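You operate a simulated robot arm through the tools that you are given. There is no shell and no other tool. Be economical: measure what you need, move in short steps, check, and stop when the job is done.

The job below is to be done with a simulated two-armed robot. You get a single attempt, and the scene is never put back.

Task
On the top of the vice bench, fold the blue cloth in half, so that its two short edges meet.

The check looks at the end state, three seconds after you hand in, the way a careful person would. Anything else that was tipped, shoved, dropped, spilled or broken makes it a failure. Flat cloth is picked up by pressing the open fingertips on it (5 to 10 N) and closing them slowly along it; thin cloth reads only 2 to 8 mm in the jaws.

Robot
Two 7-joint arms with two-finger parallel grippers on one trunk, on a base that drives. Base frame: it is fixed to the floor where the robot stands at the start and does not move with it; the origin is under the middle of the robot, x ahead of it, y to its left, z up; the surface under the hand at the start is at about z = 0.86. Units: m, degrees, N and s.
The left shoulder is at the start at [0.062, 0.198, 1.079], the right one opposite. With the tool pointing down near the work surface each hand reaches from about 0.32 to 0.72 m from the robot's upright axis, wherever it stands, measured 20 degrees to its own side. Places, roughly: top of the vice bench [0.5, 0, 0.9]. Payload 1.57 kg a hand.
The tool frame of a hand sits at the grasp point between the pads (the TCP): z along the fingers, y along the line on which they close. The tips reach 0.03 m beyond it. Largest opening 0.11 m; finger width 0.024, thickness 0.012; the body of the gripper, 0.048 by 0.112 m, starts 0.078 m behind the TCP.
Orientation is that of the tool frame in the base frame, as a unit quaternion [x, y, z, w]. With the fingers straight down and closing along the base's y, the tool's x points along the base's -x, its y along +y and its z along -z.

Tools
- The arms move only by the tool arm_command. It takes "left_steps", "right_steps" or both (then of equal length, played together; a hand with none holds still); each is a list of rows, each a list of 7 numbers: the shift along the base's x, y, z in m, then the turn, a rotation vector about the base's x, y, z in degrees, then the opening, from 0 (shut) to 1 (fully open). In form: [[dx, dy, dz, ax, ay, az, fingers], ...]. A call has 1 to 10 rows; each row shifts and turns the commanded pose from where the row before left it. A row lasts 0.2 s, in which the tool goes at most 0.05 m and 8.6 degrees; a call with a longer step from one row to the next is refused whole, and so is a gripper value outside its range. Where a pose cannot be reached the arm comes as near as it can. A force on the tool above 40 N (or 10 N above the force at the start of the call, whichever is more), or a blocked arm, ends the call early, and 0.2 s more pass. The fingers move at their own pace (about 0.072 m/s each) and stop on an object; they squeeze with about 37 N. The grip force told is the motor's: it shows also when the fingers shut on nothing. Time passes only in rows, and 0.2 s behind the last, so rows that do not move let the fingers close. The reply holds the time, the measured pose of the TCP, the force on the tool along the base axes, the opening and the grip force, in the units named above and with some noise, with the torque about the TCP (base axes, N m) and any sound that the robot's microphone picked up.
- Cameras (640 x 400 px; columns grow to the right, rows downward): "scene" is now at [0.0883, 0.014, 1.657]; the picture's right is [0.02, -1.00, 0.00], its down [-0.93, -0.02, -0.36] and it looks along [0.36, 0.01, -0.93] (base axes); focal length 277 px, centre (320, 200). "left" rides on the left gripper at [0.07, -0.016, -0.141] in its tool frame; the picture's right is [0.23, 0.97, 0.00], its down [-0.86, 0.20, -0.48] and it looks along [-0.47, 0.11, 0.88] (tool axes); focal length 222 px, centre (320, 200). "right" rides on the right gripper at [0.07, 0.016, -0.141] in its tool frame; the picture's right is [-0.23, 0.97, 0.00], its down [-0.85, -0.20, -0.48] and it looks along [-0.47, -0.11, 0.88] (tool axes); focal length 222 px, centre (320, 200). There is no depth. A picture from a camera that has moved, and an enlarged one, comes with that camera's place and axes in the base frame and with its lens. The place of the scene camera against the robot may be out by one fixed shift of up to 0.025 m in any direction.
- camera(camera): a new picture of that camera. No time passes.
- lift_body(by): slides the trunk up (or, below 0, down) by that many m; the arms and the scene camera ride with it, the base frame stays. It gives what a move gives, with no picture.
- drive_base(legs): drives the robot by 1 to 6 legs, each [ahead, left, turn to the left] in m, m and degrees, along the robot's own axes; the way and the turn of a leg run together, so that a leg with both is an arc; at most 1.5 m and 180 degrees a leg. The arms and the cameras ride along, it lands a little off, and it stops where it bumps. It gives what a move gives.
- turn_head(pan, tilt): turns the head with the scene camera to pan (to the left, within 86 degrees either way) and tilt (down, from -29 to 69), counted from straight ahead of the robot. It gives what a move gives.
- zoom(camera, box): a new picture of the part [left, top, right, bottom] of that camera's present view, enlarged. No time passes.
- job_done(): hands the job in; it is judged then, once.

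Work in short steps. Places have to be worked out from the pictures, the camera data and where the tool is seen: move nearer, look again, correct. Check each grasp and each placing, and mend what went wrong. You have 120 turns and 108 pictures in all, those below and enlarged ones among them. Open the grippers and draw the arms clear of the work before you hand the job in, unless the task says otherwise; then end with one line.

The tools are called after "Call:" as name(argument=value, ...) on one line, values as JSON. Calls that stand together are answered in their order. arm_command: Moves the arms, as the interface text tells. Its arguments: {"type":"object","properties":{"left_steps":{"type":"array","items":{"type":"array","items":{"type":"number"}}},"right_steps":{"type":"array","items":{"type":"array","items":{"type":"number"}}}},"required":[]} The other tools are called the same way: lift_body (by) slides the trunk up or down; drive_base (legs) drives the base; turn_head (pan, tilt) turns the head that bears the scene camera; camera (camera) takes a picture; zoom (camera, box) takes an enlarged picture of a part of a camera's view; job_done () hands the job in.

At the start:

```text
clock: 0.0
left_position: [0.3959, 0.3493, 1.0192]
left_ee_rot: [0.0, 1.0, 0.0, 0.0]
left_ft_force: [-0.7, 0.4, -0.2]
left_ft_torque: [0.01, 0.0, -0.03]
left_finger_gap: 0.11
left_finger_force: 0.1
right_position: [0.3797, -0.0239, 1.033]
right_ee_rot: [0.0, 1.0, -0.001, -0.001]
right_ft_force: [0.2, -0.4, -0.5]
right_ft_torque: [-0.02, 0.01, -0.01]
right_finger_gap: 0.11
right_finger_force: 0.0
trunk travel left (down, up): [-0.675, 0.315]
robot x, y, heading: [0.002, 0.0013, -0.1]
head pan, tilt: [1.1, 68.8]
```

scene: 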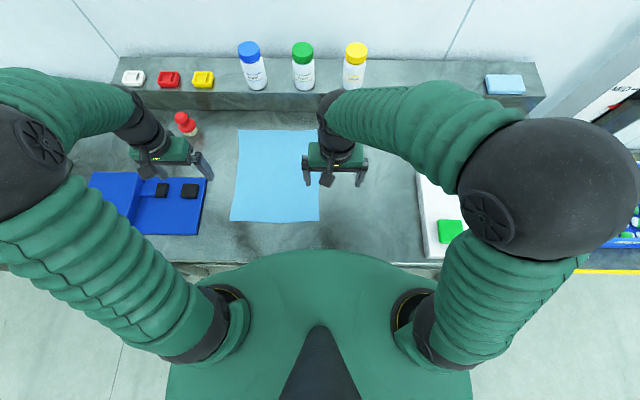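
right: 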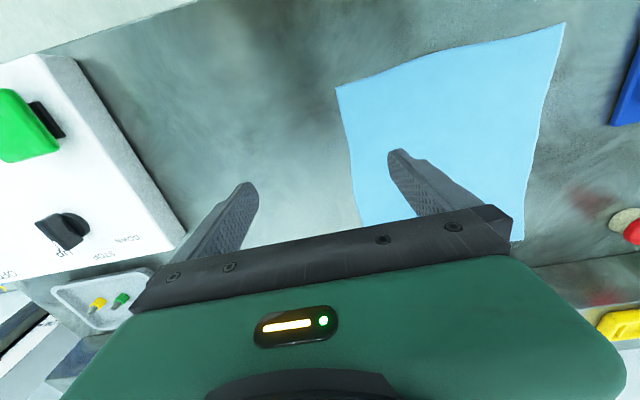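
left: 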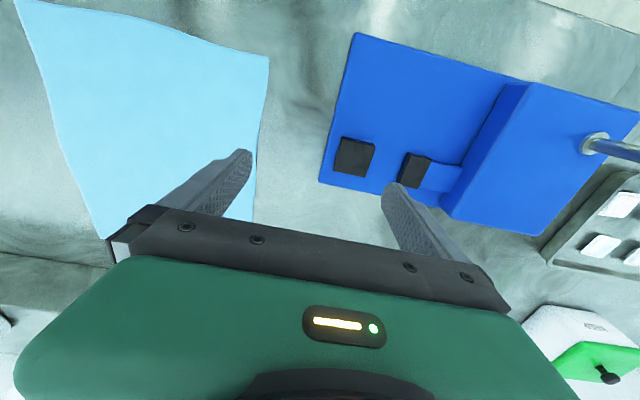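

The cloth appears to span about x 0.33–0.65, y 0.02–0.30, so its short edges are the near and far ones. I'll look around first, to the left and at the cloth itself, before moving anything.

Call:
turn_head(pan=50, tilt=40)

Call:
camera(camera="scene")

```text
clock: 1.2
left_position: [0.3956, 0.3489, 1.0196]
left_ee_rot: [0.0, 1.0, 0.0, 0.0]
left_ft_force: [-0.1, 0.1, 0.1]
left_ft_torque: [0.03, 0.04, 0.01]
left_finger_gap: 0.11
left_finger_force: 0.0
right_position: [0.3797, -0.0241, 1.0336]
right_ee_rot: [0.0, 1.0, 0.0, 0.0]
right_ft_force: [-1.1, -0.6, 0.2]
right_ft_torque: [-0.03, -0.02, 0.04]
right_finger_gap: 0.1099
right_finger_force: 0.0
trunk travel left (down, up): [-0.675, 0.315]
robot x, y, heading: [0.0036, 0.0011, -0.1]
head pan, tilt: [50.0, 40.0]
```

```text
104 pictures are left
camera scene: at [0.0872, 0.0781, 1.693], right [0.77, -0.64, 0.0], down [-0.42, -0.49, -0.76], along [0.49, 0.59, -0.64], focal length 277 px, centre (320, 200)
```

scene: 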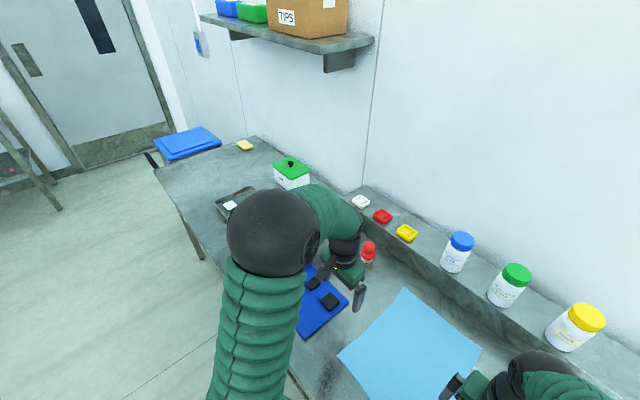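

The left side is clear with only low items, well below the arms. I'll shift the base 0.13 m left so the cloth is centred, then look down again.

Call:
drive_base(legs=[[0, 0.13, 0]])

Call:
turn_head(pan=0, tilt=62)

Call:
arm_command(right_steps=[[0, -0.05, 0, 0, 0, 0, 0.3], [0, -0.05, 0, 0, 0, 0, 0.3], [0, -0.03, 0, 0, 0, 0, 0.3]], left_steps=[[0, -0.04, 0, 0, 0, 0, 0.3], [0, 0, 0, 0, 0, 0, 0.3], [0, 0, 0, 0, 0, 0, 0.3]])

Call:
camera(camera="scene")

```text
clock: 2.5
left_position: [0.3965, 0.4538, 1.0264]
left_ee_rot: [0.002, 1.0, 0.01, 0.0]
left_ft_force: [1.4, -1.6, -0.3]
left_ft_torque: [0.09, 0.04, 0.0]
left_finger_gap: 0.11
left_finger_force: 0.1
right_position: [0.3787, 0.0801, 1.0322]
right_ee_rot: [0.003, 1.0, 0.01, 0.0]
right_ft_force: [0.0, -2.1, -0.3]
right_ft_torque: [0.16, 0.05, -0.02]
right_finger_gap: 0.1101
right_finger_force: 0.0
trunk travel left (down, up): [-0.675, 0.315]
robot x, y, heading: [0.0017, 0.1243, -0.4]
head pan, tilt: [50.0, 40.0]
```

```text
clock: 3.6
left_position: [0.3959, 0.4873, 1.0164]
left_ee_rot: [0.001, 1.0, -0.006, 0.001]
left_ft_force: [0.3, 0.6, -0.4]
left_ft_torque: [-0.06, -0.02, 0.01]
left_finger_gap: 0.1098
left_finger_force: 0.1
right_position: [0.3795, 0.1143, 1.0343]
right_ee_rot: [0.001, 1.0, -0.006, -0.001]
right_ft_force: [0.1, 0.6, -0.9]
right_ft_torque: [-0.04, 0.02, 0.03]
right_finger_gap: 0.1099
right_finger_force: 0.1
trunk travel left (down, up): [-0.675, 0.315]
robot x, y, heading: [0.0019, 0.1262, -0.4]
head pan, tilt: [0.0, 62.0]
```

```text
clock: 4.4
left_position: [0.3954, 0.4421, 1.0186]
left_ee_rot: [0.001, 1.0, -0.004, 0.0]
left_ft_force: [0.2, 0.0, -0.2]
left_ft_torque: [-0.04, 0.01, 0.03]
left_finger_gap: 0.0331
left_finger_force: 0.1
right_position: [0.3816, -0.0228, 1.0327]
right_ee_rot: [0.002, 1.0, -0.004, 0.0]
right_ft_force: [0.1, 1.1, 0.8]
right_ft_torque: [-0.07, -0.03, 0.01]
right_finger_gap: 0.0331
right_finger_force: 0.0
trunk travel left (down, up): [-0.675, 0.315]
robot x, y, heading: [0.0059, 0.1246, -0.2]
head pan, tilt: [0.0, 62.0]
```

```text
103 pictures are left
camera scene: at [0.0972, 0.1481, 1.6641], right [0.0, -1.0, 0.01], down [-0.88, 0.0, -0.47], along [0.47, -0.01, -0.88], focal length 277 px, centre (320, 200)
```

scene: 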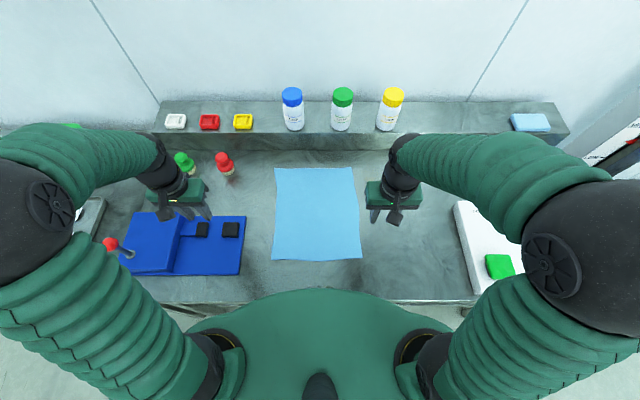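

The cloth is now fully visible and unobstructed. I'll zoom for its exact corners.

Call:
zoom(camera="scene", box=[220, 150, 420, 275])

```text
3.20 times, centred on (320, 212) of scene
camera zoom: at [0.0972, 0.1481, 1.6641], right [0.0, -1.0, 0.01], down [-0.88, 0.0, -0.47], along [0.47, -0.01, -0.88], focal length 887 px, centre (320, 160)
```

zoom: 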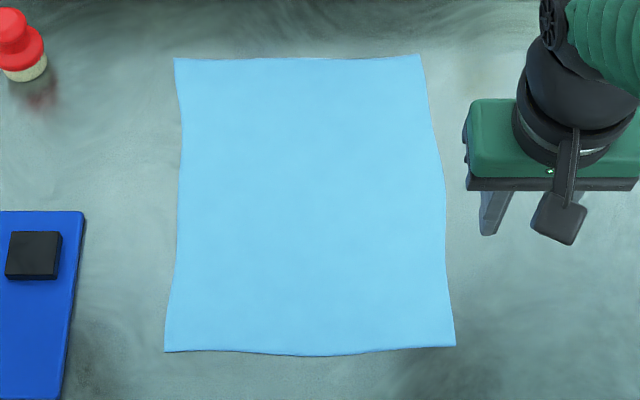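

The cloth corners work out at roughly FL(0.652,0.295), FR(0.659,0.024), NL(0.326,0.278), NR(0.332,0.010). I'll yaw both hands 90° so the fingers close along x, and bring them above the near corners, still high up.

Call:
arm_command(left_steps=[[-0.006, -0.0177, 0, 0, 0, -8.5, 0.3], [-0.006, -0.0177, 0, 0, 0, -8.5, 0.3], [-0.006, -0.0177, 0, 0, 0, -8.5, 0.3], [-0.006, -0.0177, 0, 0, 0, -8.5, 0.3], [-0.006, -0.0177, 0, 0, 0, -8.5, 0.3], [-0.006, -0.0177, 0, 0, 0, -8.5, 0.3], [-0.006, -0.0177, 0, 0, 0, -8.5, 0.3], [-0.006, -0.0177, 0, 0, 0, -8.5, 0.3], [-0.006, -0.0177, 0, 0, 0, -8.5, 0.3], [-0.006, -0.0177, 0, 0, 0, -8.5, 0.3]], right_steps=[[-0.004, 0.0045, 0, 0, 0, 8.5, 0.3], [-0.004, 0.0045, 0, 0, 0, 8.5, 0.3], [-0.004, 0.0045, 0, 0, 0, 8.5, 0.3], [-0.004, 0.0045, 0, 0, 0, 8.5, 0.3], [-0.004, 0.0045, 0, 0, 0, 8.5, 0.3], [-0.004, 0.0045, 0, 0, 0, 8.5, 0.3], [-0.004, 0.0045, 0, 0, 0, 8.5, 0.3], [-0.004, 0.0045, 0, 0, 0, 8.5, 0.3], [-0.004, 0.0045, 0, 0, 0, 8.5, 0.3], [-0.004, 0.0045, 0, 0, 0, 8.5, 0.3]])

Call:
arm_command(left_steps=[[0, 0, -0.02, 0, 0, -5, 0.3], [0, 0, -0.02, 0, 0, 0, 0.3]], right_steps=[[0, 0, -0.025, 0, 0, 5, 0.3], [0, 0, -0.025, 0, 0, 0, 0.3]])

Call:
camera(camera="scene")

Call:
camera(camera="left")

Call:
camera(camera="right")

```text
clock: 6.6
left_position: [0.3347, 0.255, 1.0199]
left_ee_rot: [0.678, 0.735, -0.001, 0.0]
left_ft_force: [-0.2, -0.9, 0.5]
left_ft_torque: [0.0, -0.03, 0.01]
left_finger_gap: 0.0329
left_finger_force: 0.0
right_position: [0.3385, 0.0143, 1.0346]
right_ee_rot: [-0.675, 0.738, -0.001, 0.002]
right_ft_force: [0.0, 1.0, -0.8]
right_ft_torque: [-0.01, 0.01, -0.01]
right_finger_gap: 0.033
right_finger_force: 0.0
trunk travel left (down, up): [-0.675, 0.315]
robot x, y, heading: [0.0053, 0.1273, -0.2]
head pan, tilt: [0.0, 62.0]
```

```text
clock: 7.2
left_position: [0.3374, 0.2586, 0.9806]
left_ee_rot: [0.709, 0.705, -0.002, 0.0]
left_ft_force: [0.5, -0.4, -0.3]
left_ft_torque: [-0.02, -0.03, 0.0]
left_finger_gap: 0.0329
left_finger_force: 0.1
right_position: [0.3406, 0.0162, 0.9821]
right_ee_rot: [-0.706, 0.709, 0.0, 0.001]
right_ft_force: [0.0, 0.6, 0.1]
right_ft_torque: [0.0, 0.02, 0.02]
right_finger_gap: 0.0328
right_finger_force: 0.1
trunk travel left (down, up): [-0.675, 0.315]
robot x, y, heading: [-0.0016, 0.126, -0.4]
head pan, tilt: [0.0, 62.0]
```

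```text
101 pictures are left
camera scene: at [0.099, 0.1364, 1.664], right [0.0, -1.0, 0.0], down [-0.88, 0.0, -0.47], along [0.47, 0.0, -0.88], focal length 277 px, centre (320, 200)
```

scene: 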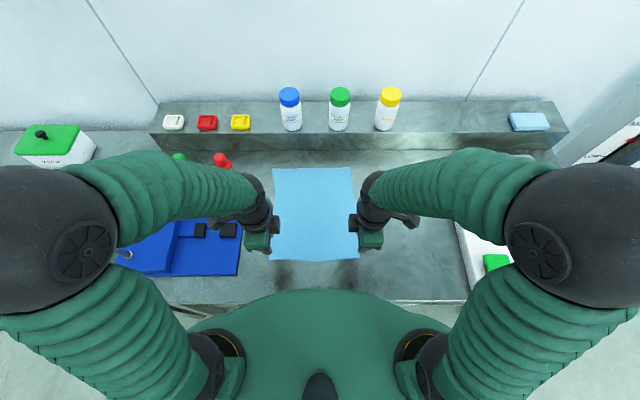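

```text
100 pictures are left
camera left: at [0.3224, 0.3287, 1.1219], right [0.97, 0.22, 0.0], down [0.2, -0.85, 0.48], along [0.1, -0.47, -0.88], focal length 222 px, centre (320, 200)
```

left: 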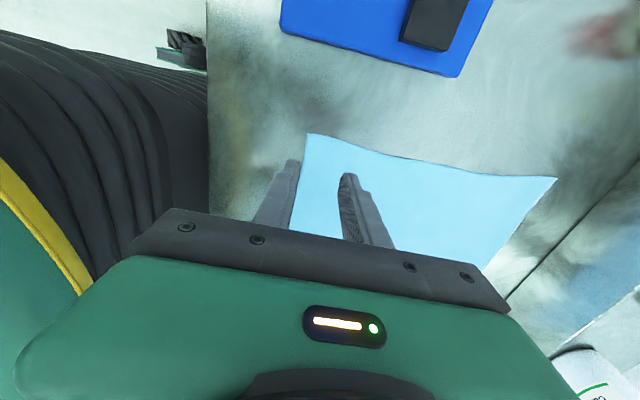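

```text
99 pictures are left
camera right: at [0.3249, -0.0544, 1.123], right [-0.97, 0.23, 0.0], down [0.2, 0.85, 0.48], along [0.11, 0.47, -0.88], focal length 222 px, centre (320, 200)
```

right: 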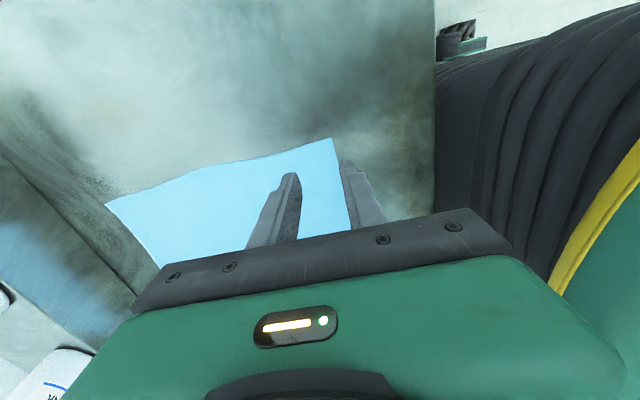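

Wrist cameras put the near edge at x≈0.318 (left) and 0.327 (right), with corners at y≈0.271 and 0.009. I'll centre the jaws over the edge and descend until the tips are about 2 cm above the cloth.

Call:
arm_command(left_steps=[[-0.009, 0, -0.035, 0, 0, 0, 0.24], [0, 0, -0.035, 0, 0, 0, 0.24], [0, 0, 0, 0, 0, 0, 0.24]], right_steps=[[-0.007, 0.006, -0.036, 0, 0, 0, 0.24], [0, 0, -0.036, 0, 0, 0, 0.24], [0, 0, 0, 0, 0, 0, 0.24]])

Call:
zoom(camera="left", box=[220, 100, 420, 225])

Call:
zoom(camera="right", box=[220, 100, 420, 225])

```text
clock: 8.0
left_position: [0.3241, 0.2588, 0.9105]
left_ee_rot: [0.709, 0.705, 0.0, 0.0]
left_ft_force: [0.1, 0.1, 0.0]
left_ft_torque: [0.0, -0.01, 0.03]
left_finger_gap: 0.0265
left_finger_force: 0.2
right_position: [0.3297, 0.0221, 0.9109]
right_ee_rot: [-0.705, 0.709, -0.002, 0.002]
right_ft_force: [-0.5, 0.1, 0.6]
right_ft_torque: [0.02, -0.01, -0.01]
right_finger_gap: 0.0262
right_finger_force: 0.0
trunk travel left (down, up): [-0.675, 0.315]
robot x, y, heading: [0.0029, 0.1227, 0.1]
head pan, tilt: [0.0, 62.0]
```

```text
3.20 times, centred on (320, 162) of left
camera zoom: at [0.3094, 0.3284, 1.0507], right [0.97, 0.22, 0.0], down [0.2, -0.85, 0.48], along [0.11, -0.47, -0.88], focal length 711 px, centre (320, 320)
```

zoom: 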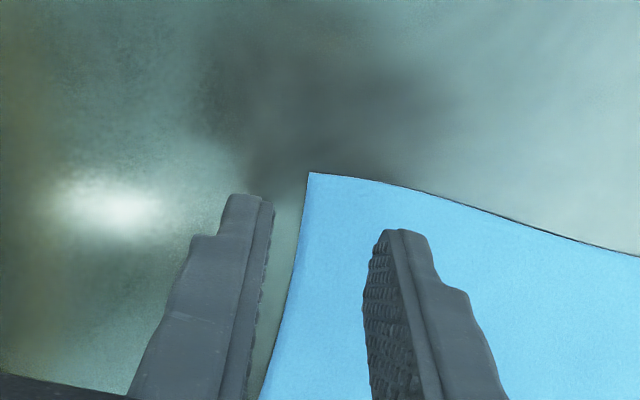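

```text
3.20 times, centred on (320, 162) of right
camera zoom: at [0.3136, -0.0487, 1.0517], right [-0.97, 0.23, 0.0], down [0.2, 0.85, 0.48], along [0.12, 0.47, -0.88], focal length 711 px, centre (320, 320)
```

zoom: 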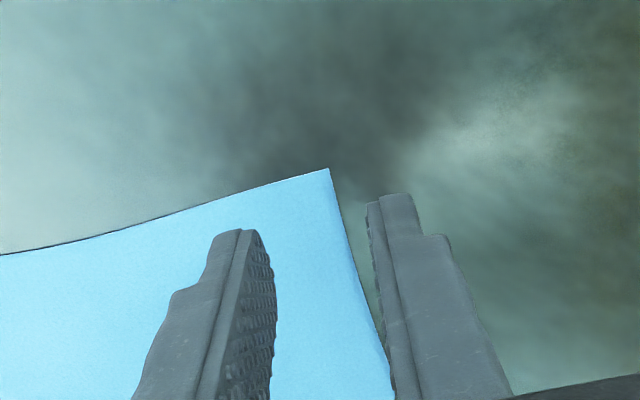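

The jaws straddle the near edge nicely, with about 17 mm of cloth inside each. I'll descend in small steps to contact.

Call:
arm_command(left_steps=[[0.001, 0, -0.01, 0, 0, 0, 0.24], [0, 0, -0.007, 0, 0, 0, 0.24], [0, 0, -0.002, 0, 0, 0, 0.24], [0, 0, 0, 0, 0, 0, 0.24]], right_steps=[[0.001, 0, -0.01, 0, 0, 0, 0.24], [0, 0, -0.007, 0, 0, 0, 0.24], [0, 0, -0.002, 0, 0, 0, 0.24], [0, 0, 0, 0, 0, 0, 0.24]])

```text
clock: 9.0
left_position: [0.3282, 0.2573, 0.8915]
left_ee_rot: [0.709, 0.706, -0.001, 0.001]
left_ft_force: [2.5, 4.7, 25.9]
left_ft_torque: [0.16, -0.55, 0.09]
left_finger_gap: 0.0282
left_finger_force: 1.0
right_position: [0.3313, 0.0218, 0.8937]
right_ee_rot: [-0.705, 0.709, 0.0, 0.001]
right_ft_force: [0.1, 0.1, 0.2]
right_ft_torque: [0.02, 0.0, 0.0]
right_finger_gap: 0.0264
right_finger_force: 0.0
trunk travel left (down, up): [-0.675, 0.315]
robot x, y, heading: [-0.0003, 0.1227, -0.1]
head pan, tilt: [0.0, 62.0]
```

Left is pressing with 26 N and right isn't touching yet. I'll trim left up and right down.

Call:
arm_command(left_steps=[[0, 0, 0.0015, 0, 0, 0, 0.24], [0, 0, 0, 0, 0, 0, 0.24]], right_steps=[[0, 0, -0.0012, 0, 0, 0, 0.24], [0, 0, 0, 0, 0, 0, 0.24]])

```text
clock: 9.6
left_position: [0.3261, 0.2571, 0.8912]
left_ee_rot: [0.709, 0.706, -0.002, 0.0]
left_ft_force: [0.8, 0.4, 3.9]
left_ft_torque: [0.01, -0.12, 0.0]
left_finger_gap: 0.0275
left_finger_force: 0.6
right_position: [0.3319, 0.0211, 0.892]
right_ee_rot: [-0.706, 0.709, 0.0, 0.001]
right_ft_force: [-0.4, -1.1, 3.8]
right_ft_torque: [0.02, -0.07, -0.02]
right_finger_gap: 0.026
right_finger_force: 0.1
trunk travel left (down, up): [-0.675, 0.315]
robot x, y, heading: [-0.0017, 0.1263, -0.2]
head pan, tilt: [0.0, 62.0]
```

Both are at about 4 N. I'll add a touch more pressure and close slowly.

Call:
arm_command(left_steps=[[0, 0, -0.0003, 0, 0, 0, 0.22], [0, 0, 0, 0, 0, 0, 0.19], [0, 0, 0, 0, 0, 0, 0.16], [0, 0, 0, 0, 0, 0, 0.13], [0, 0, 0, 0, 0, 0, 0.1], [0, 0, 0, 0, 0, 0, 0.07], [0, 0, 0, 0, 0, 0, 0.04], [0, 0, 0, 0, 0, 0, 0], [0, 0, 0, 0, 0, 0, 0], [0, 0, 0, 0, 0, 0, 0]], right_steps=[[0, 0, -0.0003, 0, 0, 0, 0.22], [0, 0, 0, 0, 0, 0, 0.19], [0, 0, 0, 0, 0, 0, 0.16], [0, 0, 0, 0, 0, 0, 0.13], [0, 0, 0, 0, 0, 0, 0.1], [0, 0, 0, 0, 0, 0, 0.07], [0, 0, 0, 0, 0, 0, 0.04], [0, 0, 0, 0, 0, 0, 0], [0, 0, 0, 0, 0, 0, 0], [0, 0, 0, 0, 0, 0, 0]])

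Call:
zoom(camera="left", box=[220, 100, 420, 225])

Call:
zoom(camera="right", box=[220, 100, 420, 225])

```text
clock: 11.8
left_position: [0.328, 0.2574, 0.8916]
left_ee_rot: [0.708, 0.706, -0.002, 0.0]
left_ft_force: [-0.4, -1.3, 0.8]
left_ft_torque: [0.01, -0.01, -0.02]
left_finger_gap: 0.0
left_finger_force: 21.6
right_position: [0.3333, 0.0214, 0.8919]
right_ee_rot: [-0.705, 0.709, 0.0, 0.001]
right_ft_force: [1.8, -0.8, 8.4]
right_ft_torque: [0.04, -0.04, 0.0]
right_finger_gap: 0.0
right_finger_force: 21.0
trunk travel left (down, up): [-0.675, 0.315]
robot x, y, heading: [-0.0029, 0.125, 0.0]
head pan, tilt: [0.0, 62.0]
```

```text
3.20 times, centred on (320, 162) of left
camera zoom: at [0.3126, 0.3273, 1.0332], right [0.97, 0.22, 0.0], down [0.2, -0.85, 0.48], along [0.1, -0.47, -0.88], focal length 711 px, centre (320, 320)
```

zoom: 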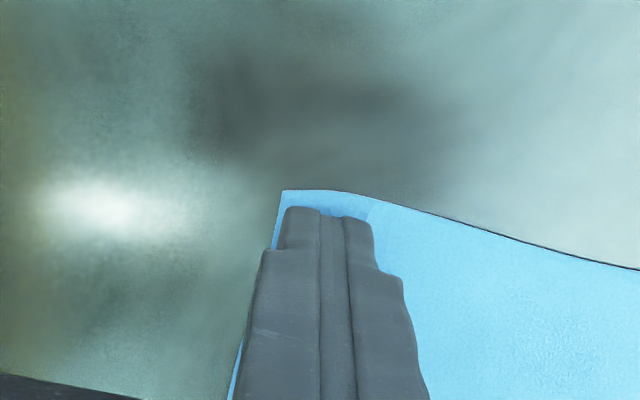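

```text
3.20 times, centred on (320, 162) of right
camera zoom: at [0.3173, -0.0486, 1.0322], right [-0.97, 0.23, 0.0], down [0.2, 0.85, 0.48], along [0.11, 0.47, -0.88], focal length 711 px, centre (320, 320)
```

zoom: 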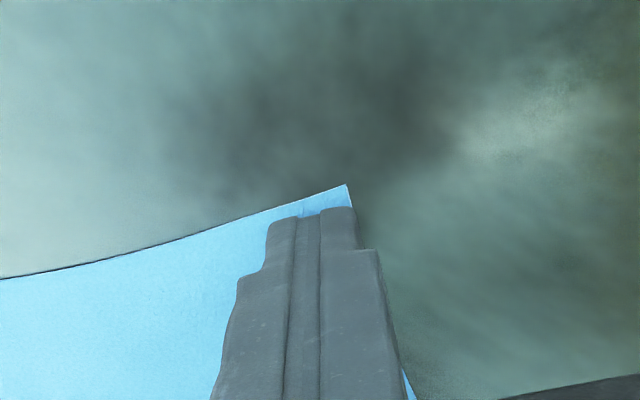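

The jaws shut empty: the edge slid under the finger. I'll lift and go to closing along y, both fingers on the cloth right at its edge, with the fingers pitched forward so the hem turns over as I fold.

Call:
arm_command(left_steps=[[0, 0, 0.02, 0, 0, 0, 0.1], [0, 0, 0.04, 0, 0, 8.5, 0.28], [0, 0, 0, 0, 0, 8.5, 0.28], [0, 0, 0, 0, 0, 8.5, 0.28], [0, 0, 0, 0, 0, 8.5, 0.28], [0, 0, 0, 0, 0, 8.5, 0.28], [0, 0, 0, 0, 0, 8.5, 0.28], [0, 0, 0, 0, 0, 8.5, 0.28], [0, 0, 0, 0, 0, 8.5, 0.28], [0, 0, 0, 0, 0, 8.5, 0.28]], right_steps=[[0, 0, 0.02, 0, 0, 0, 0.1], [0, 0, 0.04, 0, 0, -8.5, 0.28], [0, 0, 0, 0, 0, -8.5, 0.28], [0, 0, 0, 0, 0, -8.5, 0.28], [0, 0, 0, 0, 0, -8.5, 0.28], [0, 0, 0, 0, 0, -8.5, 0.28], [0, 0, 0, 0, 0, -8.5, 0.28], [0, 0, 0, 0, 0, -8.5, 0.28], [0, 0, 0, 0, 0, -8.5, 0.28], [0, 0, 0, 0, 0, -8.5, 0.28]])

Call:
arm_command(left_steps=[[0, 0, 0, 0, 0, 8.5, 0.28], [0, 0, 0, 0, 0, 5, 0.28], [0, 0, 0, 0, -8, 0, 0.28], [0, 0, 0, 0, -8, 0, 0.28], [0, 0, 0, 0, -8, 0, 0.28], [0, 0, 0, 0, -8, 0, 0.28], [0, 0, 0, 0, 0, 0, 0.28]], right_steps=[[0, 0, 0, 0, 0, -8.5, 0.28], [0, 0, 0, 0, 0, -5, 0.28], [0, 0, 0, 0, -8, 0, 0.28], [0, 0, 0, 0, -8, 0, 0.28], [0, 0, 0, 0, -8, 0, 0.28], [0, 0, 0, 0, -8, 0, 0.28], [0, 0, 0, 0, 0, 0, 0.28]])

Call:
camera(camera="scene")

Call:
camera(camera="left")

Call:
camera(camera="right")

```text
clock: 14.0
left_position: [0.3273, 0.257, 0.9522]
left_ee_rot: [0.118, 0.993, -0.001, 0.001]
left_ft_force: [0.0, -0.3, 0.1]
left_ft_torque: [0.01, 0.01, 0.03]
left_finger_gap: 0.0308
left_finger_force: 0.0
right_position: [0.3329, 0.0202, 0.9518]
right_ee_rot: [-0.115, 0.993, -0.001, 0.0]
right_ft_force: [-0.3, 0.6, 0.2]
right_ft_torque: [-0.01, -0.01, -0.01]
right_finger_gap: 0.0307
right_finger_force: 0.0
trunk travel left (down, up): [-0.675, 0.315]
robot x, y, heading: [0.0019, 0.125, 0.2]
head pan, tilt: [0.0, 62.0]
```

```text
clock: 15.4
left_position: [0.4244, 0.2646, 0.9842]
left_ee_rot: [-0.076, 0.96, -0.02, 0.268]
left_ft_force: [-0.8, -0.4, -0.6]
left_ft_torque: [-0.01, -0.03, -0.03]
left_finger_gap: 0.0308
left_finger_force: 0.1
left hand out of reach, approached as far as the arm can: row 3, 4, 5, 6
right_position: [0.4263, -0.0101, 0.9976]
right_ee_rot: [0.15, 0.949, 0.047, 0.273]
right_ft_force: [-0.1, 0.2, 0.8]
right_ft_torque: [0.0, 0.0, 0.01]
right_finger_gap: 0.0309
right_finger_force: 0.1
right hand out of reach, approached as far as the arm can: row 4, 5, 6
trunk travel left (down, up): [-0.675, 0.315]
robot x, y, heading: [0.0018, 0.1267, -0.2]
head pan, tilt: [0.0, 62.0]
stopped in row 6 (right hand): the arm was blocked; the commanded pose is now the measured one
```

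```text
94 pictures are left
camera scene: at [0.0959, 0.1342, 1.6645], right [0.0, -1.0, 0.0], down [-0.88, 0.0, -0.47], along [0.47, 0.0, -0.88], focal length 277 px, centre (320, 200)
```

scene: 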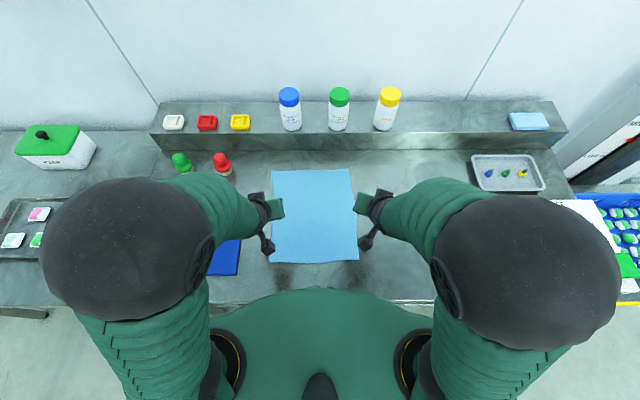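

```text
93 pictures are left
camera left: at [0.2966, 0.2368, 1.0699], right [-0.32, 0.93, -0.19], down [0.45, 0.33, 0.83], along [0.83, 0.18, -0.52], focal length 222 px, centre (320, 200)
```

left: 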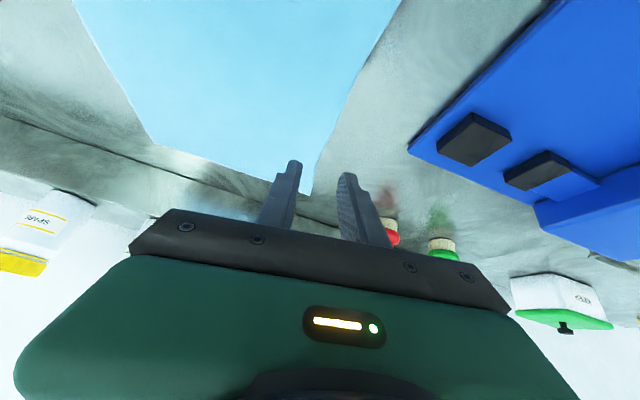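

```text
92 pictures are left
camera right: at [0.3007, 0.0244, 1.0841], right [0.44, 0.85, 0.28], down [0.38, -0.46, 0.8], along [0.82, -0.24, -0.53], focal length 222 px, centre (320, 200)
```

right: 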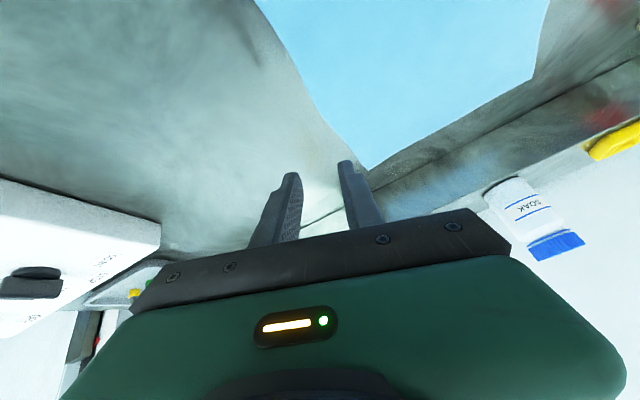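

A forward pitch is out of reach this close to the robot. I'll back the base 0.15 m (hands are clear of the cloth, ~9 cm up), then straighten the hand orientations and see what reaches.

Call:
drive_base(legs=[[-0.15, 0, 0]])

Call:
arm_command(left_steps=[[0.02, 0, 0, 2.3, 0, -3.9, 0.28], [0.02, 0, 0, 2.3, 0, -3.9, 0.28], [0, 0, 0, 0, 0, 0, 0.28]], right_steps=[[0.02, 0.01, 0, -4, 0, 6, 0.28], [0.02, 0.01, 0, -4, 0, 6, 0.28], [0.0, 0.01, 0, -2, 0, 3.2, 0.28]])

Call:
camera(camera="scene")

```text
clock: 16.7
left_position: [0.2792, 0.2614, 0.9823]
left_ee_rot: [-0.072, 0.961, -0.023, 0.267]
left_ft_force: [0.7, 0.2, -0.4]
left_ft_torque: [-0.05, 0.02, -0.01]
left_finger_gap: 0.0308
left_finger_force: 0.0
right_position: [0.2807, -0.0051, 0.997]
right_ee_rot: [0.146, 0.95, 0.05, 0.272]
right_ft_force: [0.9, -0.8, 0.4]
right_ft_torque: [0.06, 0.02, 0.02]
right_finger_gap: 0.0307
right_finger_force: 0.0
trunk travel left (down, up): [-0.675, 0.315]
robot x, y, heading: [-0.1477, 0.1265, -0.4]
head pan, tilt: [0.0, 62.0]
```

```text
clock: 17.7
left_position: [0.3176, 0.2626, 0.9817]
left_ee_rot: [0.005, 0.963, -0.002, 0.268]
left_ft_force: [0.0, -0.2, -1.2]
left_ft_torque: [0.0, 0.0, 0.0]
left_finger_gap: 0.0306
left_finger_force: 0.0
right_position: [0.3301, 0.0135, 1.0223]
right_ee_rot: [0.024, 0.953, 0.024, 0.301]
right_ft_force: [-1.3, 0.5, -0.7]
right_ft_torque: [0.0, 0.0, -0.02]
right_finger_gap: 0.0309
right_finger_force: 0.1
trunk travel left (down, up): [-0.675, 0.315]
robot x, y, heading: [-0.1476, 0.122, -0.4]
head pan, tilt: [0.0, 62.0]
stopped in row 3 (right hand): the arm was blocked; the commanded pose is now the measured one
```

```text
91 pictures are left
camera scene: at [-0.0512, 0.1355, 1.6633], right [0.0, -1.0, 0.0], down [-0.88, 0.0, -0.47], along [0.47, 0.0, -0.88], focal length 277 px, centre (320, 200)
```

scene: 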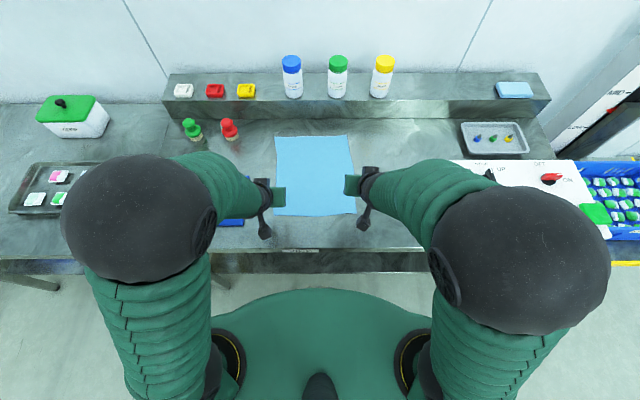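

Left reaches at about 31° pitch, but right jammed slightly at 35°. I'll trim the right hand's tilt and bring both down near the edge, about 2 cm above the cloth.

Call:
arm_command(left_steps=[[0.001, -0.008, -0.03, 0, 0, 0, 0.2], [0.002, -0.008, -0.025, 0, 0, 0, 0.2], [0, 0, -0.012, 0, 0, 0, 0.2], [0, 0, 0, 0, 0, 0, 0.2]], right_steps=[[-0.001, 0.01, -0.04, -1.7, 2, 0.9, 0.2], [-0.001, 0.01, -0.04, -1.7, 2, 0.9, 0.2], [0, 0, -0.027, 0, 0, 0, 0.2], [0, 0, 0, 0, 0, 0, 0.2]])

Call:
camera(camera="left")

Call:
camera(camera="right")

```text
clock: 18.3
left_position: [0.326, 0.2509, 0.9454]
left_ee_rot: [-0.003, 0.961, -0.007, 0.276]
left_ft_force: [0.8, -0.2, 0.0]
left_ft_torque: [-0.01, 0.0, 0.02]
left_finger_gap: 0.022
left_finger_force: 0.1
right_position: [0.3554, 0.0596, 1.0363]
right_ee_rot: [0.022, 0.936, 0.077, 0.342]
right_ft_force: [0.3, 0.2, 0.4]
right_ft_torque: [-0.02, -0.04, 0.0]
right_finger_gap: 0.0221
right_finger_force: 0.1
trunk travel left (down, up): [-0.675, 0.315]
robot x, y, heading: [-0.1452, 0.1274, -0.1]
head pan, tilt: [0.0, 62.0]
stopped in row 2 (right hand): the arm was blocked; the commanded pose is now the measured one
```

```text
90 pictures are left
camera left: at [0.1923, 0.2358, 1.0281], right [-0.2, 0.97, -0.13], down [0.47, 0.21, 0.86], along [0.86, 0.1, -0.5], focal length 222 px, centre (320, 200)
```

left: 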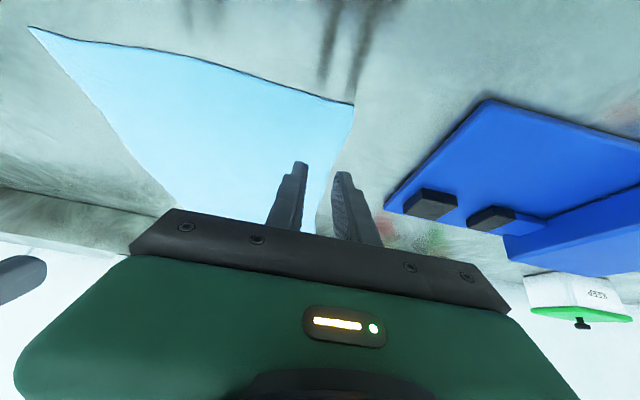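

```text
89 pictures are left
camera right: at [0.2122, 0.0643, 1.1013], right [0.17, 0.94, 0.3], down [0.35, -0.34, 0.87], along [0.92, -0.04, -0.38], focal length 222 px, centre (320, 200)
```

right: 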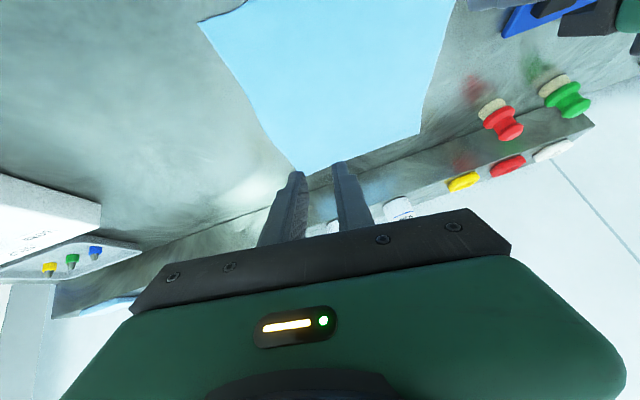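

The right arm has drifted into an awkward configuration. I'll swing it back out and upright, then re-approach.

Call:
arm_command(right_steps=[[0.01, -0.025, 0, -2, 6.6, 0, 0.2], [0.01, -0.025, 0, -2, 6.6, 0, 0.2], [0.01, -0.025, 0, -2, 6.6, 0, 0.2], [0, -0.025, 0, -2, 6.6, 0, 0.2], [0, -0.025, 0, -1, 6.6, 0, 0.2], [0, -0.02, 0, 0, 6.6, 0, 0.2], [0, 0, 0, 0, 0, 0, 0.2]])

```text
clock: 19.9
left_position: [0.3232, 0.2504, 0.9466]
left_ee_rot: [-0.003, 0.961, -0.006, 0.277]
left_ft_force: [-0.5, -0.2, 0.6]
left_ft_torque: [0.0, -0.02, 0.01]
left_finger_gap: 0.022
left_finger_force: 0.0
right_position: [0.3822, -0.0838, 1.0359]
right_ee_rot: [0.012, 1.0, -0.007, 0.003]
right_ft_force: [0.4, -0.1, 0.1]
right_ft_torque: [0.0, -0.03, 0.02]
right_finger_gap: 0.0219
right_finger_force: 0.0
trunk travel left (down, up): [-0.675, 0.315]
robot x, y, heading: [-0.1476, 0.124, -0.0]
head pan, tilt: [0.0, 62.0]
```

Recovered. Now I'll lower the right hand vertically, then slide over and pitch gradually, checking.

Call:
arm_command(right_steps=[[-0.01, 0.02, -0.02, 0, 0, 1, 0.2], [-0.01, 0.02, -0.02, 0, 0, 0.5, 0.2], [-0.01, 0.02, -0.02, 0, 0, 0, 0.2], [-0.01, 0.02, -0.02, 0, 0, 0, 0.2], [-0.01, 0.02, -0.01, 0, 0, 0, 0.2], [0, 0.017, 0, 0, -5, 0, 0.2], [0, 0, 0, 0, -5, 0, 0.2], [0, 0, 0, 0, -5, 0, 0.2], [0, 0, 0, 0, -5, 0, 0.2], [0, 0, 0, 0, 0, 0, 0.2]])

```text
clock: 22.1
left_position: [0.3243, 0.2491, 0.9461]
left_ee_rot: [-0.002, 0.961, -0.008, 0.277]
left_ft_force: [-0.1, 0.8, 0.2]
left_ft_torque: [-0.03, -0.01, 0.02]
left_finger_gap: 0.0221
left_finger_force: 0.0
right_position: [0.3328, 0.0352, 0.9457]
right_ee_rot: [0.0, 0.984, -0.007, 0.177]
right_ft_force: [0.5, 1.3, 0.1]
right_ft_torque: [0.01, 0.03, 0.0]
right_finger_gap: 0.0221
right_finger_force: 0.1
trunk travel left (down, up): [-0.675, 0.315]
robot x, y, heading: [-0.1496, 0.125, -0.2]
head pan, tilt: [0.0, 62.0]
```

That works. I'll add 11° more pitch on the right and lower both a few cm.

Call:
arm_command(left_steps=[[0, 0, 0, 0, 0, 0, 0.2], [0, 0, 0, 0, 0, 0, 0.2], [0, 0, -0.02, 0, 0, 0, 0.2], [-0.002, -0.002, -0.013, 0, 0, 0, 0.2], [0, 0, 0, 0, 0, 0, 0.2]], right_steps=[[0, 0, 0, 0, -6, 0, 0.2], [0, 0, 0, 0, -6, 0, 0.2], [0, 0, -0.02, 0, 0, 0, 0.2], [-0.004, 0, -0.013, 0, 0, 0, 0.2], [0, 0, 0, 0, 0, 0, 0.2]])

Call:
zoom(camera="left", box=[220, 50, 420, 250])

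Call:
zoom(camera="right", box=[220, 50, 420, 250])

Call:
zoom(camera="scene", box=[220, 120, 420, 245])

```text
clock: 22.8
left_position: [0.3256, 0.2467, 0.9454]
left_ee_rot: [-0.002, 0.96, -0.01, 0.279]
left_ft_force: [-0.4, -0.2, -0.3]
left_ft_torque: [0.0, -0.05, -0.01]
left_finger_gap: 0.0218
left_finger_force: 0.1
right_position: [0.3607, -0.0423, 0.9744]
right_ee_rot: [0.106, 0.946, -0.008, 0.307]
right_ft_force: [-0.7, -0.3, -0.7]
right_ft_torque: [0.01, 0.02, 0.04]
right_finger_gap: 0.0223
right_finger_force: 0.0
trunk travel left (down, up): [-0.675, 0.315]
robot x, y, heading: [-0.1463, 0.1235, -0.2]
head pan, tilt: [0.0, 62.0]
stopped in row 3 (right hand): the arm was blocked; the commanded pose is now the measured one
```

```text
2.00 times, centred on (320, 150) of left
camera zoom: at [0.1917, 0.2322, 1.0272], right [-0.19, 0.97, -0.14], down [0.46, 0.22, 0.86], along [0.87, 0.1, -0.49], focal length 444 px, centre (320, 300)
```

zoom: 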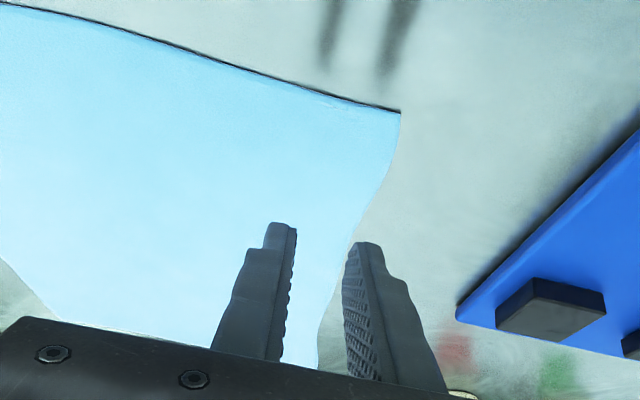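

```text
2.00 times, centred on (320, 150) of right
camera zoom: at [0.2287, -0.0023, 1.0486], right [0.38, 0.91, 0.18], down [0.36, -0.32, 0.88], along [0.85, -0.27, -0.45], focal length 444 px, centre (320, 300)
```

zoom: 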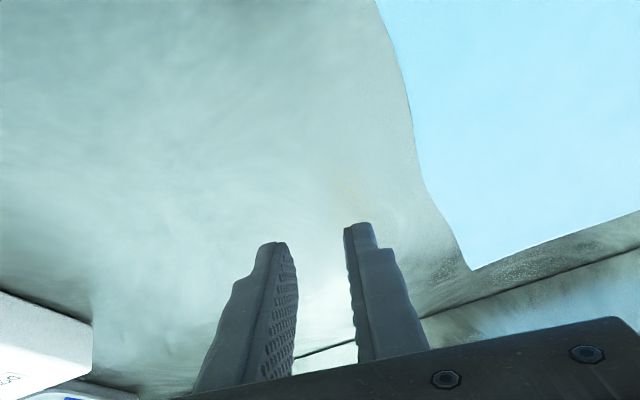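

```text
3.20 times, centred on (320, 182) of scene
camera zoom: at [-0.0496, 0.134, 1.6643], right [0.0, -1.0, 0.0], down [-0.88, 0.0, -0.47], along [0.47, 0.0, -0.88], focal length 887 px, centre (320, 256)
```

zoom: 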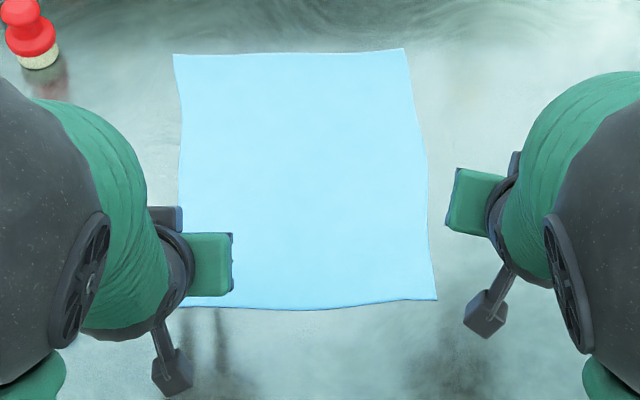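

The right arm's pitch limit here is about 25°. I'll level it out, back up another 0.09 m to gain room, and retry.

Call:
arm_command(right_steps=[[0.0, -0.015, 0.01, -0.6, 7, 2.4, 0.2], [0.0, -0.015, 0.01, -0.6, 7, 2.4, 0.2], [0.0, -0.0, 0.01, -0.6, 7, 2.4, 0.2], [0, 0, 0, -0.6, 7, 2.4, 0.2], [0, 0, 0, -0.6, 7, 2.2, 0.2], [0, 0, 0, 0, 0, 0, 0.2]], left_steps=[[0, 0, 0.01, 0, 7, 0, 0.2], [0, 0, 0.01, 0, 7, 0, 0.2], [0, 0, 0.01, 0, 7, 0, 0.2], [0, 0, 0, 0, 7, 0, 0.2], [0, 0, 0, 0, 4, 0, 0.2], [0, 0, 0, 0, 0, 0, 0.2]])

Call:
drive_base(legs=[[-0.09, 0, 0]])

```text
clock: 24.2
left_position: [0.3241, 0.2444, 0.9766]
left_ee_rot: [-0.003, 1.0, -0.01, 0.005]
left_ft_force: [0.0, -0.8, -0.4]
left_ft_torque: [0.01, -0.03, -0.02]
left_finger_gap: 0.022
left_finger_force: 0.0
right_position: [0.3578, -0.0617, 1.0038]
right_ee_rot: [-0.015, 1.0, -0.026, 0.009]
right_ft_force: [0.4, -0.4, 0.2]
right_ft_torque: [-0.01, -0.02, 0.0]
right_finger_gap: 0.022
right_finger_force: 0.1
trunk travel left (down, up): [-0.675, 0.315]
robot x, y, heading: [-0.145, 0.1281, -0.1]
head pan, tilt: [0.0, 62.0]
```

```text
clock: 25.3
left_position: [0.2383, 0.2457, 0.9736]
left_ee_rot: [-0.005, 1.0, -0.01, 0.005]
left_ft_force: [0.3, 0.7, 0.5]
left_ft_torque: [-0.04, -0.01, -0.03]
left_finger_gap: 0.0221
left_finger_force: 0.0
right_position: [0.274, -0.0621, 1.0017]
right_ee_rot: [-0.015, 1.0, -0.026, 0.008]
right_ft_force: [0.5, -0.9, 0.4]
right_ft_torque: [0.0, 0.02, -0.04]
right_finger_gap: 0.0219
right_finger_force: 0.0
trunk travel left (down, up): [-0.675, 0.315]
robot x, y, heading: [-0.2343, 0.1214, -0.1]
head pan, tilt: [0.0, 62.0]
```

Now move both over the near edge in reach of the new stance, then pitch 32° forward in small steps.

Call:
arm_command(left_steps=[[0.022, 0, -0.01, 1, 0, 0, 0.2], [0.022, 0, -0.01, 0, 0, 0, 0.2], [0.022, 0, -0.01, 0, 0, 0, 0.2], [0.02, 0, 0, 0, 0, 0, 0.2], [0, 0, 0, 0, -6, 0, 0.2], [0, 0, 0, 0, -6, 0, 0.2], [0, 0, 0, 0, -6, 0, 0.2], [0, 0, 0, 0, -6, 0, 0.2], [0, 0, 0, 0, -6, 0, 0.2], [0, 0, 0, 0, 0, 0, 0.2]], right_steps=[[0.016, 0.024, -0.018, 1.5, 0, -1, 0.2], [0.015, 0.024, -0.018, 1.5, 0, -0.7, 0.2], [0.015, 0.024, -0.018, 0, 0, 0, 0.2], [0.01, 0.024, -0.002, 0, 0, 0, 0.2], [0, 0, 0, 0, -6, 0, 0.2], [0, 0, 0, 0, -6, 0, 0.2], [0, 0, 0, 0, -6, 0, 0.2], [0, 0, 0, 0, -6, 0, 0.2], [0, 0, 0, 0, -6, 0, 0.2], [0, 0, 0, 0, 0, 0, 0.2]])

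```text
clock: 27.5
left_position: [0.3208, 0.2465, 0.9456]
left_ee_rot: [-0.004, 0.964, -0.003, 0.266]
left_ft_force: [-0.2, 0.1, -0.4]
left_ft_torque: [-0.02, 0.01, 0.0]
left_finger_gap: 0.0223
left_finger_force: 0.0
right_position: [0.325, 0.0347, 0.947]
right_ee_rot: [0.002, 0.963, -0.001, 0.269]
right_ft_force: [0.1, 0.0, -0.3]
right_ft_torque: [-0.02, 0.03, 0.0]
right_finger_gap: 0.022
right_finger_force: 0.1
trunk travel left (down, up): [-0.675, 0.315]
robot x, y, heading: [-0.2357, 0.1276, -0.0]
head pan, tilt: [0.0, 62.0]
```

Clean at 31°. I'll add 12° more and lower to ~2 cm above contact, then check edge alignment.

Call:
arm_command(left_steps=[[0, 0, 0, 0, -6, 0, 0.2], [0, 0, 0, 0, -6, 0, 0.2], [-0.003, 0, -0.02, 0, 0, 0, 0.2], [-0.003, 0, -0.015, 0, 0, 0, 0.2], [0, 0, 0, 0, 0, 0, 0.2]], right_steps=[[0, 0, 0, 0, -6, 0, 0.2], [0, 0, 0, 0, -6, 0, 0.2], [-0.003, 0, -0.02, 0, 0, 0, 0.2], [-0.002, 0, -0.015, 0, 0, 0, 0.2], [0, 0, 0, 0, 0, 0, 0.2]])

Call:
zoom(camera="left", box=[200, 0, 440, 250])

Call:
zoom(camera="scene", box=[220, 105, 420, 230])

```text
clock: 28.9
left_position: [0.3116, 0.2464, 0.9098]
left_ee_rot: [-0.003, 0.931, -0.002, 0.365]
left_ft_force: [-0.2, 0.1, 0.2]
left_ft_torque: [0.0, -0.02, -0.01]
left_finger_gap: 0.022
left_finger_force: 0.1
right_position: [0.3309, -0.0074, 0.9221]
right_ee_rot: [0.046, 0.925, -0.008, 0.378]
right_ft_force: [0.0, -0.2, -0.1]
right_ft_torque: [0.0, 0.01, -0.04]
right_finger_gap: 0.022
right_finger_force: 0.0
trunk travel left (down, up): [-0.675, 0.315]
robot x, y, heading: [-0.2352, 0.1268, -0.1]
head pan, tilt: [0.0, 62.0]
stopped in row 5 (right hand): the arm was blocked; the commanded pose is now the measured one
```

```text
1.60 times, centred on (320, 125) of left
camera zoom: at [0.1665, 0.2304, 0.967], right [-0.17, 0.97, -0.16], down [0.3, 0.21, 0.93], along [0.94, 0.11, -0.33], focal length 355 px, centre (320, 320)
```

zoom: 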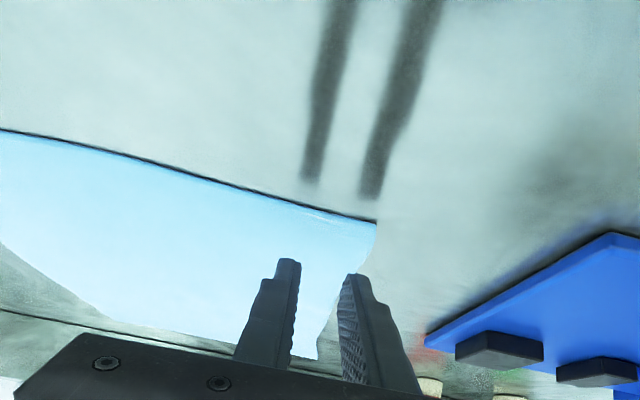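

```text
3.20 times, centred on (320, 168) of scene
camera zoom: at [-0.1375, 0.1354, 1.6621], right [0.0, -1.0, 0.0], down [-0.88, 0.0, -0.47], along [0.47, 0.0, -0.88], focal length 887 px, centre (320, 304)
```

zoom: 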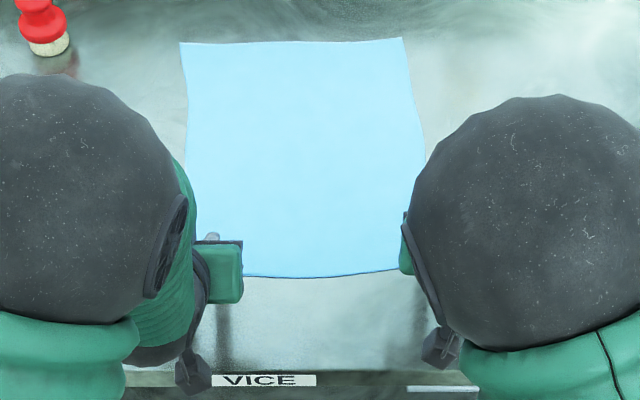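

The right arm slipped at 44°; 34° is its comfortable limit. I'll bring it back to 34° at the target y, leaving left as is.

Call:
arm_command(right_steps=[[0, 0, 0.005, -0.4, 5, 2.6, 0.2], [0, 0, 0.005, -0.4, 5, 2.6, 0.2], [-0.003, 0.014, 0, 0, 0, 0, 0.2], [-0.003, 0.014, 0, 0, 0, 0, 0.2], [0, 0.013, 0, 0, 0, 0, 0.2], [0, 0, -0.01, 0, 0, 0, 0.2], [0, 0, -0.01, 0, 0, 0, 0.2], [0, 0, 0, 0, 0, 0, 0.2]])

Call:
zoom(camera="right", box=[200, 0, 440, 250])

```text
clock: 30.7
left_position: [0.3122, 0.2468, 0.9133]
left_ee_rot: [-0.003, 0.931, -0.003, 0.366]
left_ft_force: [0.6, 0.0, 0.3]
left_ft_torque: [-0.01, 0.04, -0.02]
left_finger_gap: 0.022
left_finger_force: 0.1
right_position: [0.3237, 0.0407, 0.9144]
right_ee_rot: [-0.007, 0.956, -0.001, 0.294]
right_ft_force: [-1.5, -0.3, 0.2]
right_ft_torque: [0.04, 0.03, -0.02]
right_finger_gap: 0.0222
right_finger_force: 0.0
trunk travel left (down, up): [-0.675, 0.315]
robot x, y, heading: [-0.2385, 0.1244, -0.0]
head pan, tilt: [0.0, 62.0]
```

```text
1.60 times, centred on (320, 125) of right
camera zoom: at [0.1873, 0.0556, 0.9909], right [0.18, 0.98, 0.12], down [0.44, -0.19, 0.88], along [0.88, -0.1, -0.46], focal length 355 px, centre (320, 320)
```

zoom: 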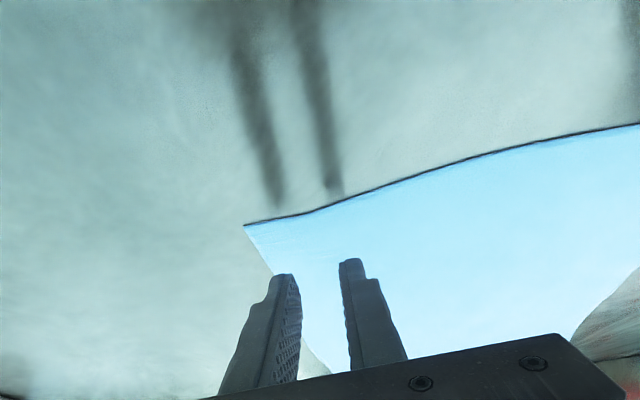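

Both tip corners should land 4–12 mm inside the edge. Lowering toward contact.

Call:
arm_command(left_steps=[[0, 0, -0.01, 0, 0, 0, 0.2], [0, 0, -0.005, 0, 0, 0, 0.2], [0, 0, 0, 0, 0, 0, 0.2]], right_steps=[[0, -0.005, -0.01, 0, 0, 0, 0.2], [0, 0, -0.006, 0, 0, 0, 0.2], [0, 0, 0, 0, 0, 0, 0.2]])

Call:
zoom(camera="right", box=[220, 80, 420, 205])

Call:
zoom(camera="left", box=[220, 80, 420, 205])

```text
clock: 31.5
left_position: [0.3126, 0.2465, 0.8979]
left_ee_rot: [-0.004, 0.931, -0.002, 0.365]
left_ft_force: [-0.7, -0.1, -0.2]
left_ft_torque: [-0.01, 0.01, -0.01]
left_finger_gap: 0.0218
left_finger_force: 0.1
right_position: [0.3241, 0.0364, 0.8987]
right_ee_rot: [-0.007, 0.956, -0.001, 0.294]
right_ft_force: [-0.7, -0.2, -0.6]
right_ft_torque: [0.0, 0.0, 0.01]
right_finger_gap: 0.022
right_finger_force: 0.0
trunk travel left (down, up): [-0.675, 0.315]
robot x, y, heading: [-0.2346, 0.1242, -0.1]
head pan, tilt: [0.0, 62.0]
```

```text
3.20 times, centred on (320, 142) of right
camera zoom: at [0.1878, 0.0507, 0.9745], right [0.18, 0.98, 0.12], down [0.44, -0.19, 0.88], along [0.88, -0.1, -0.46], focal length 711 px, centre (320, 384)
```

zoom: 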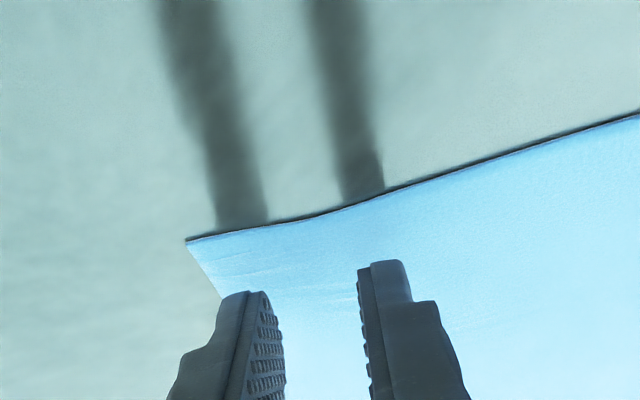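

```text
3.20 times, centred on (320, 142) of left
camera zoom: at [0.1666, 0.2307, 0.9543], right [-0.17, 0.97, -0.16], down [0.3, 0.21, 0.93], along [0.94, 0.11, -0.33], focal length 711 px, centre (320, 384)
```

zoom: 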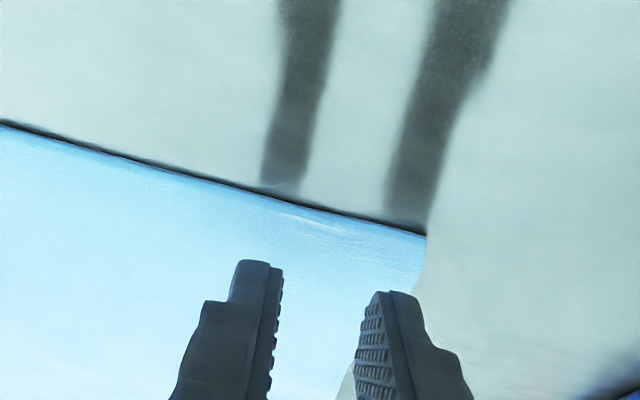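

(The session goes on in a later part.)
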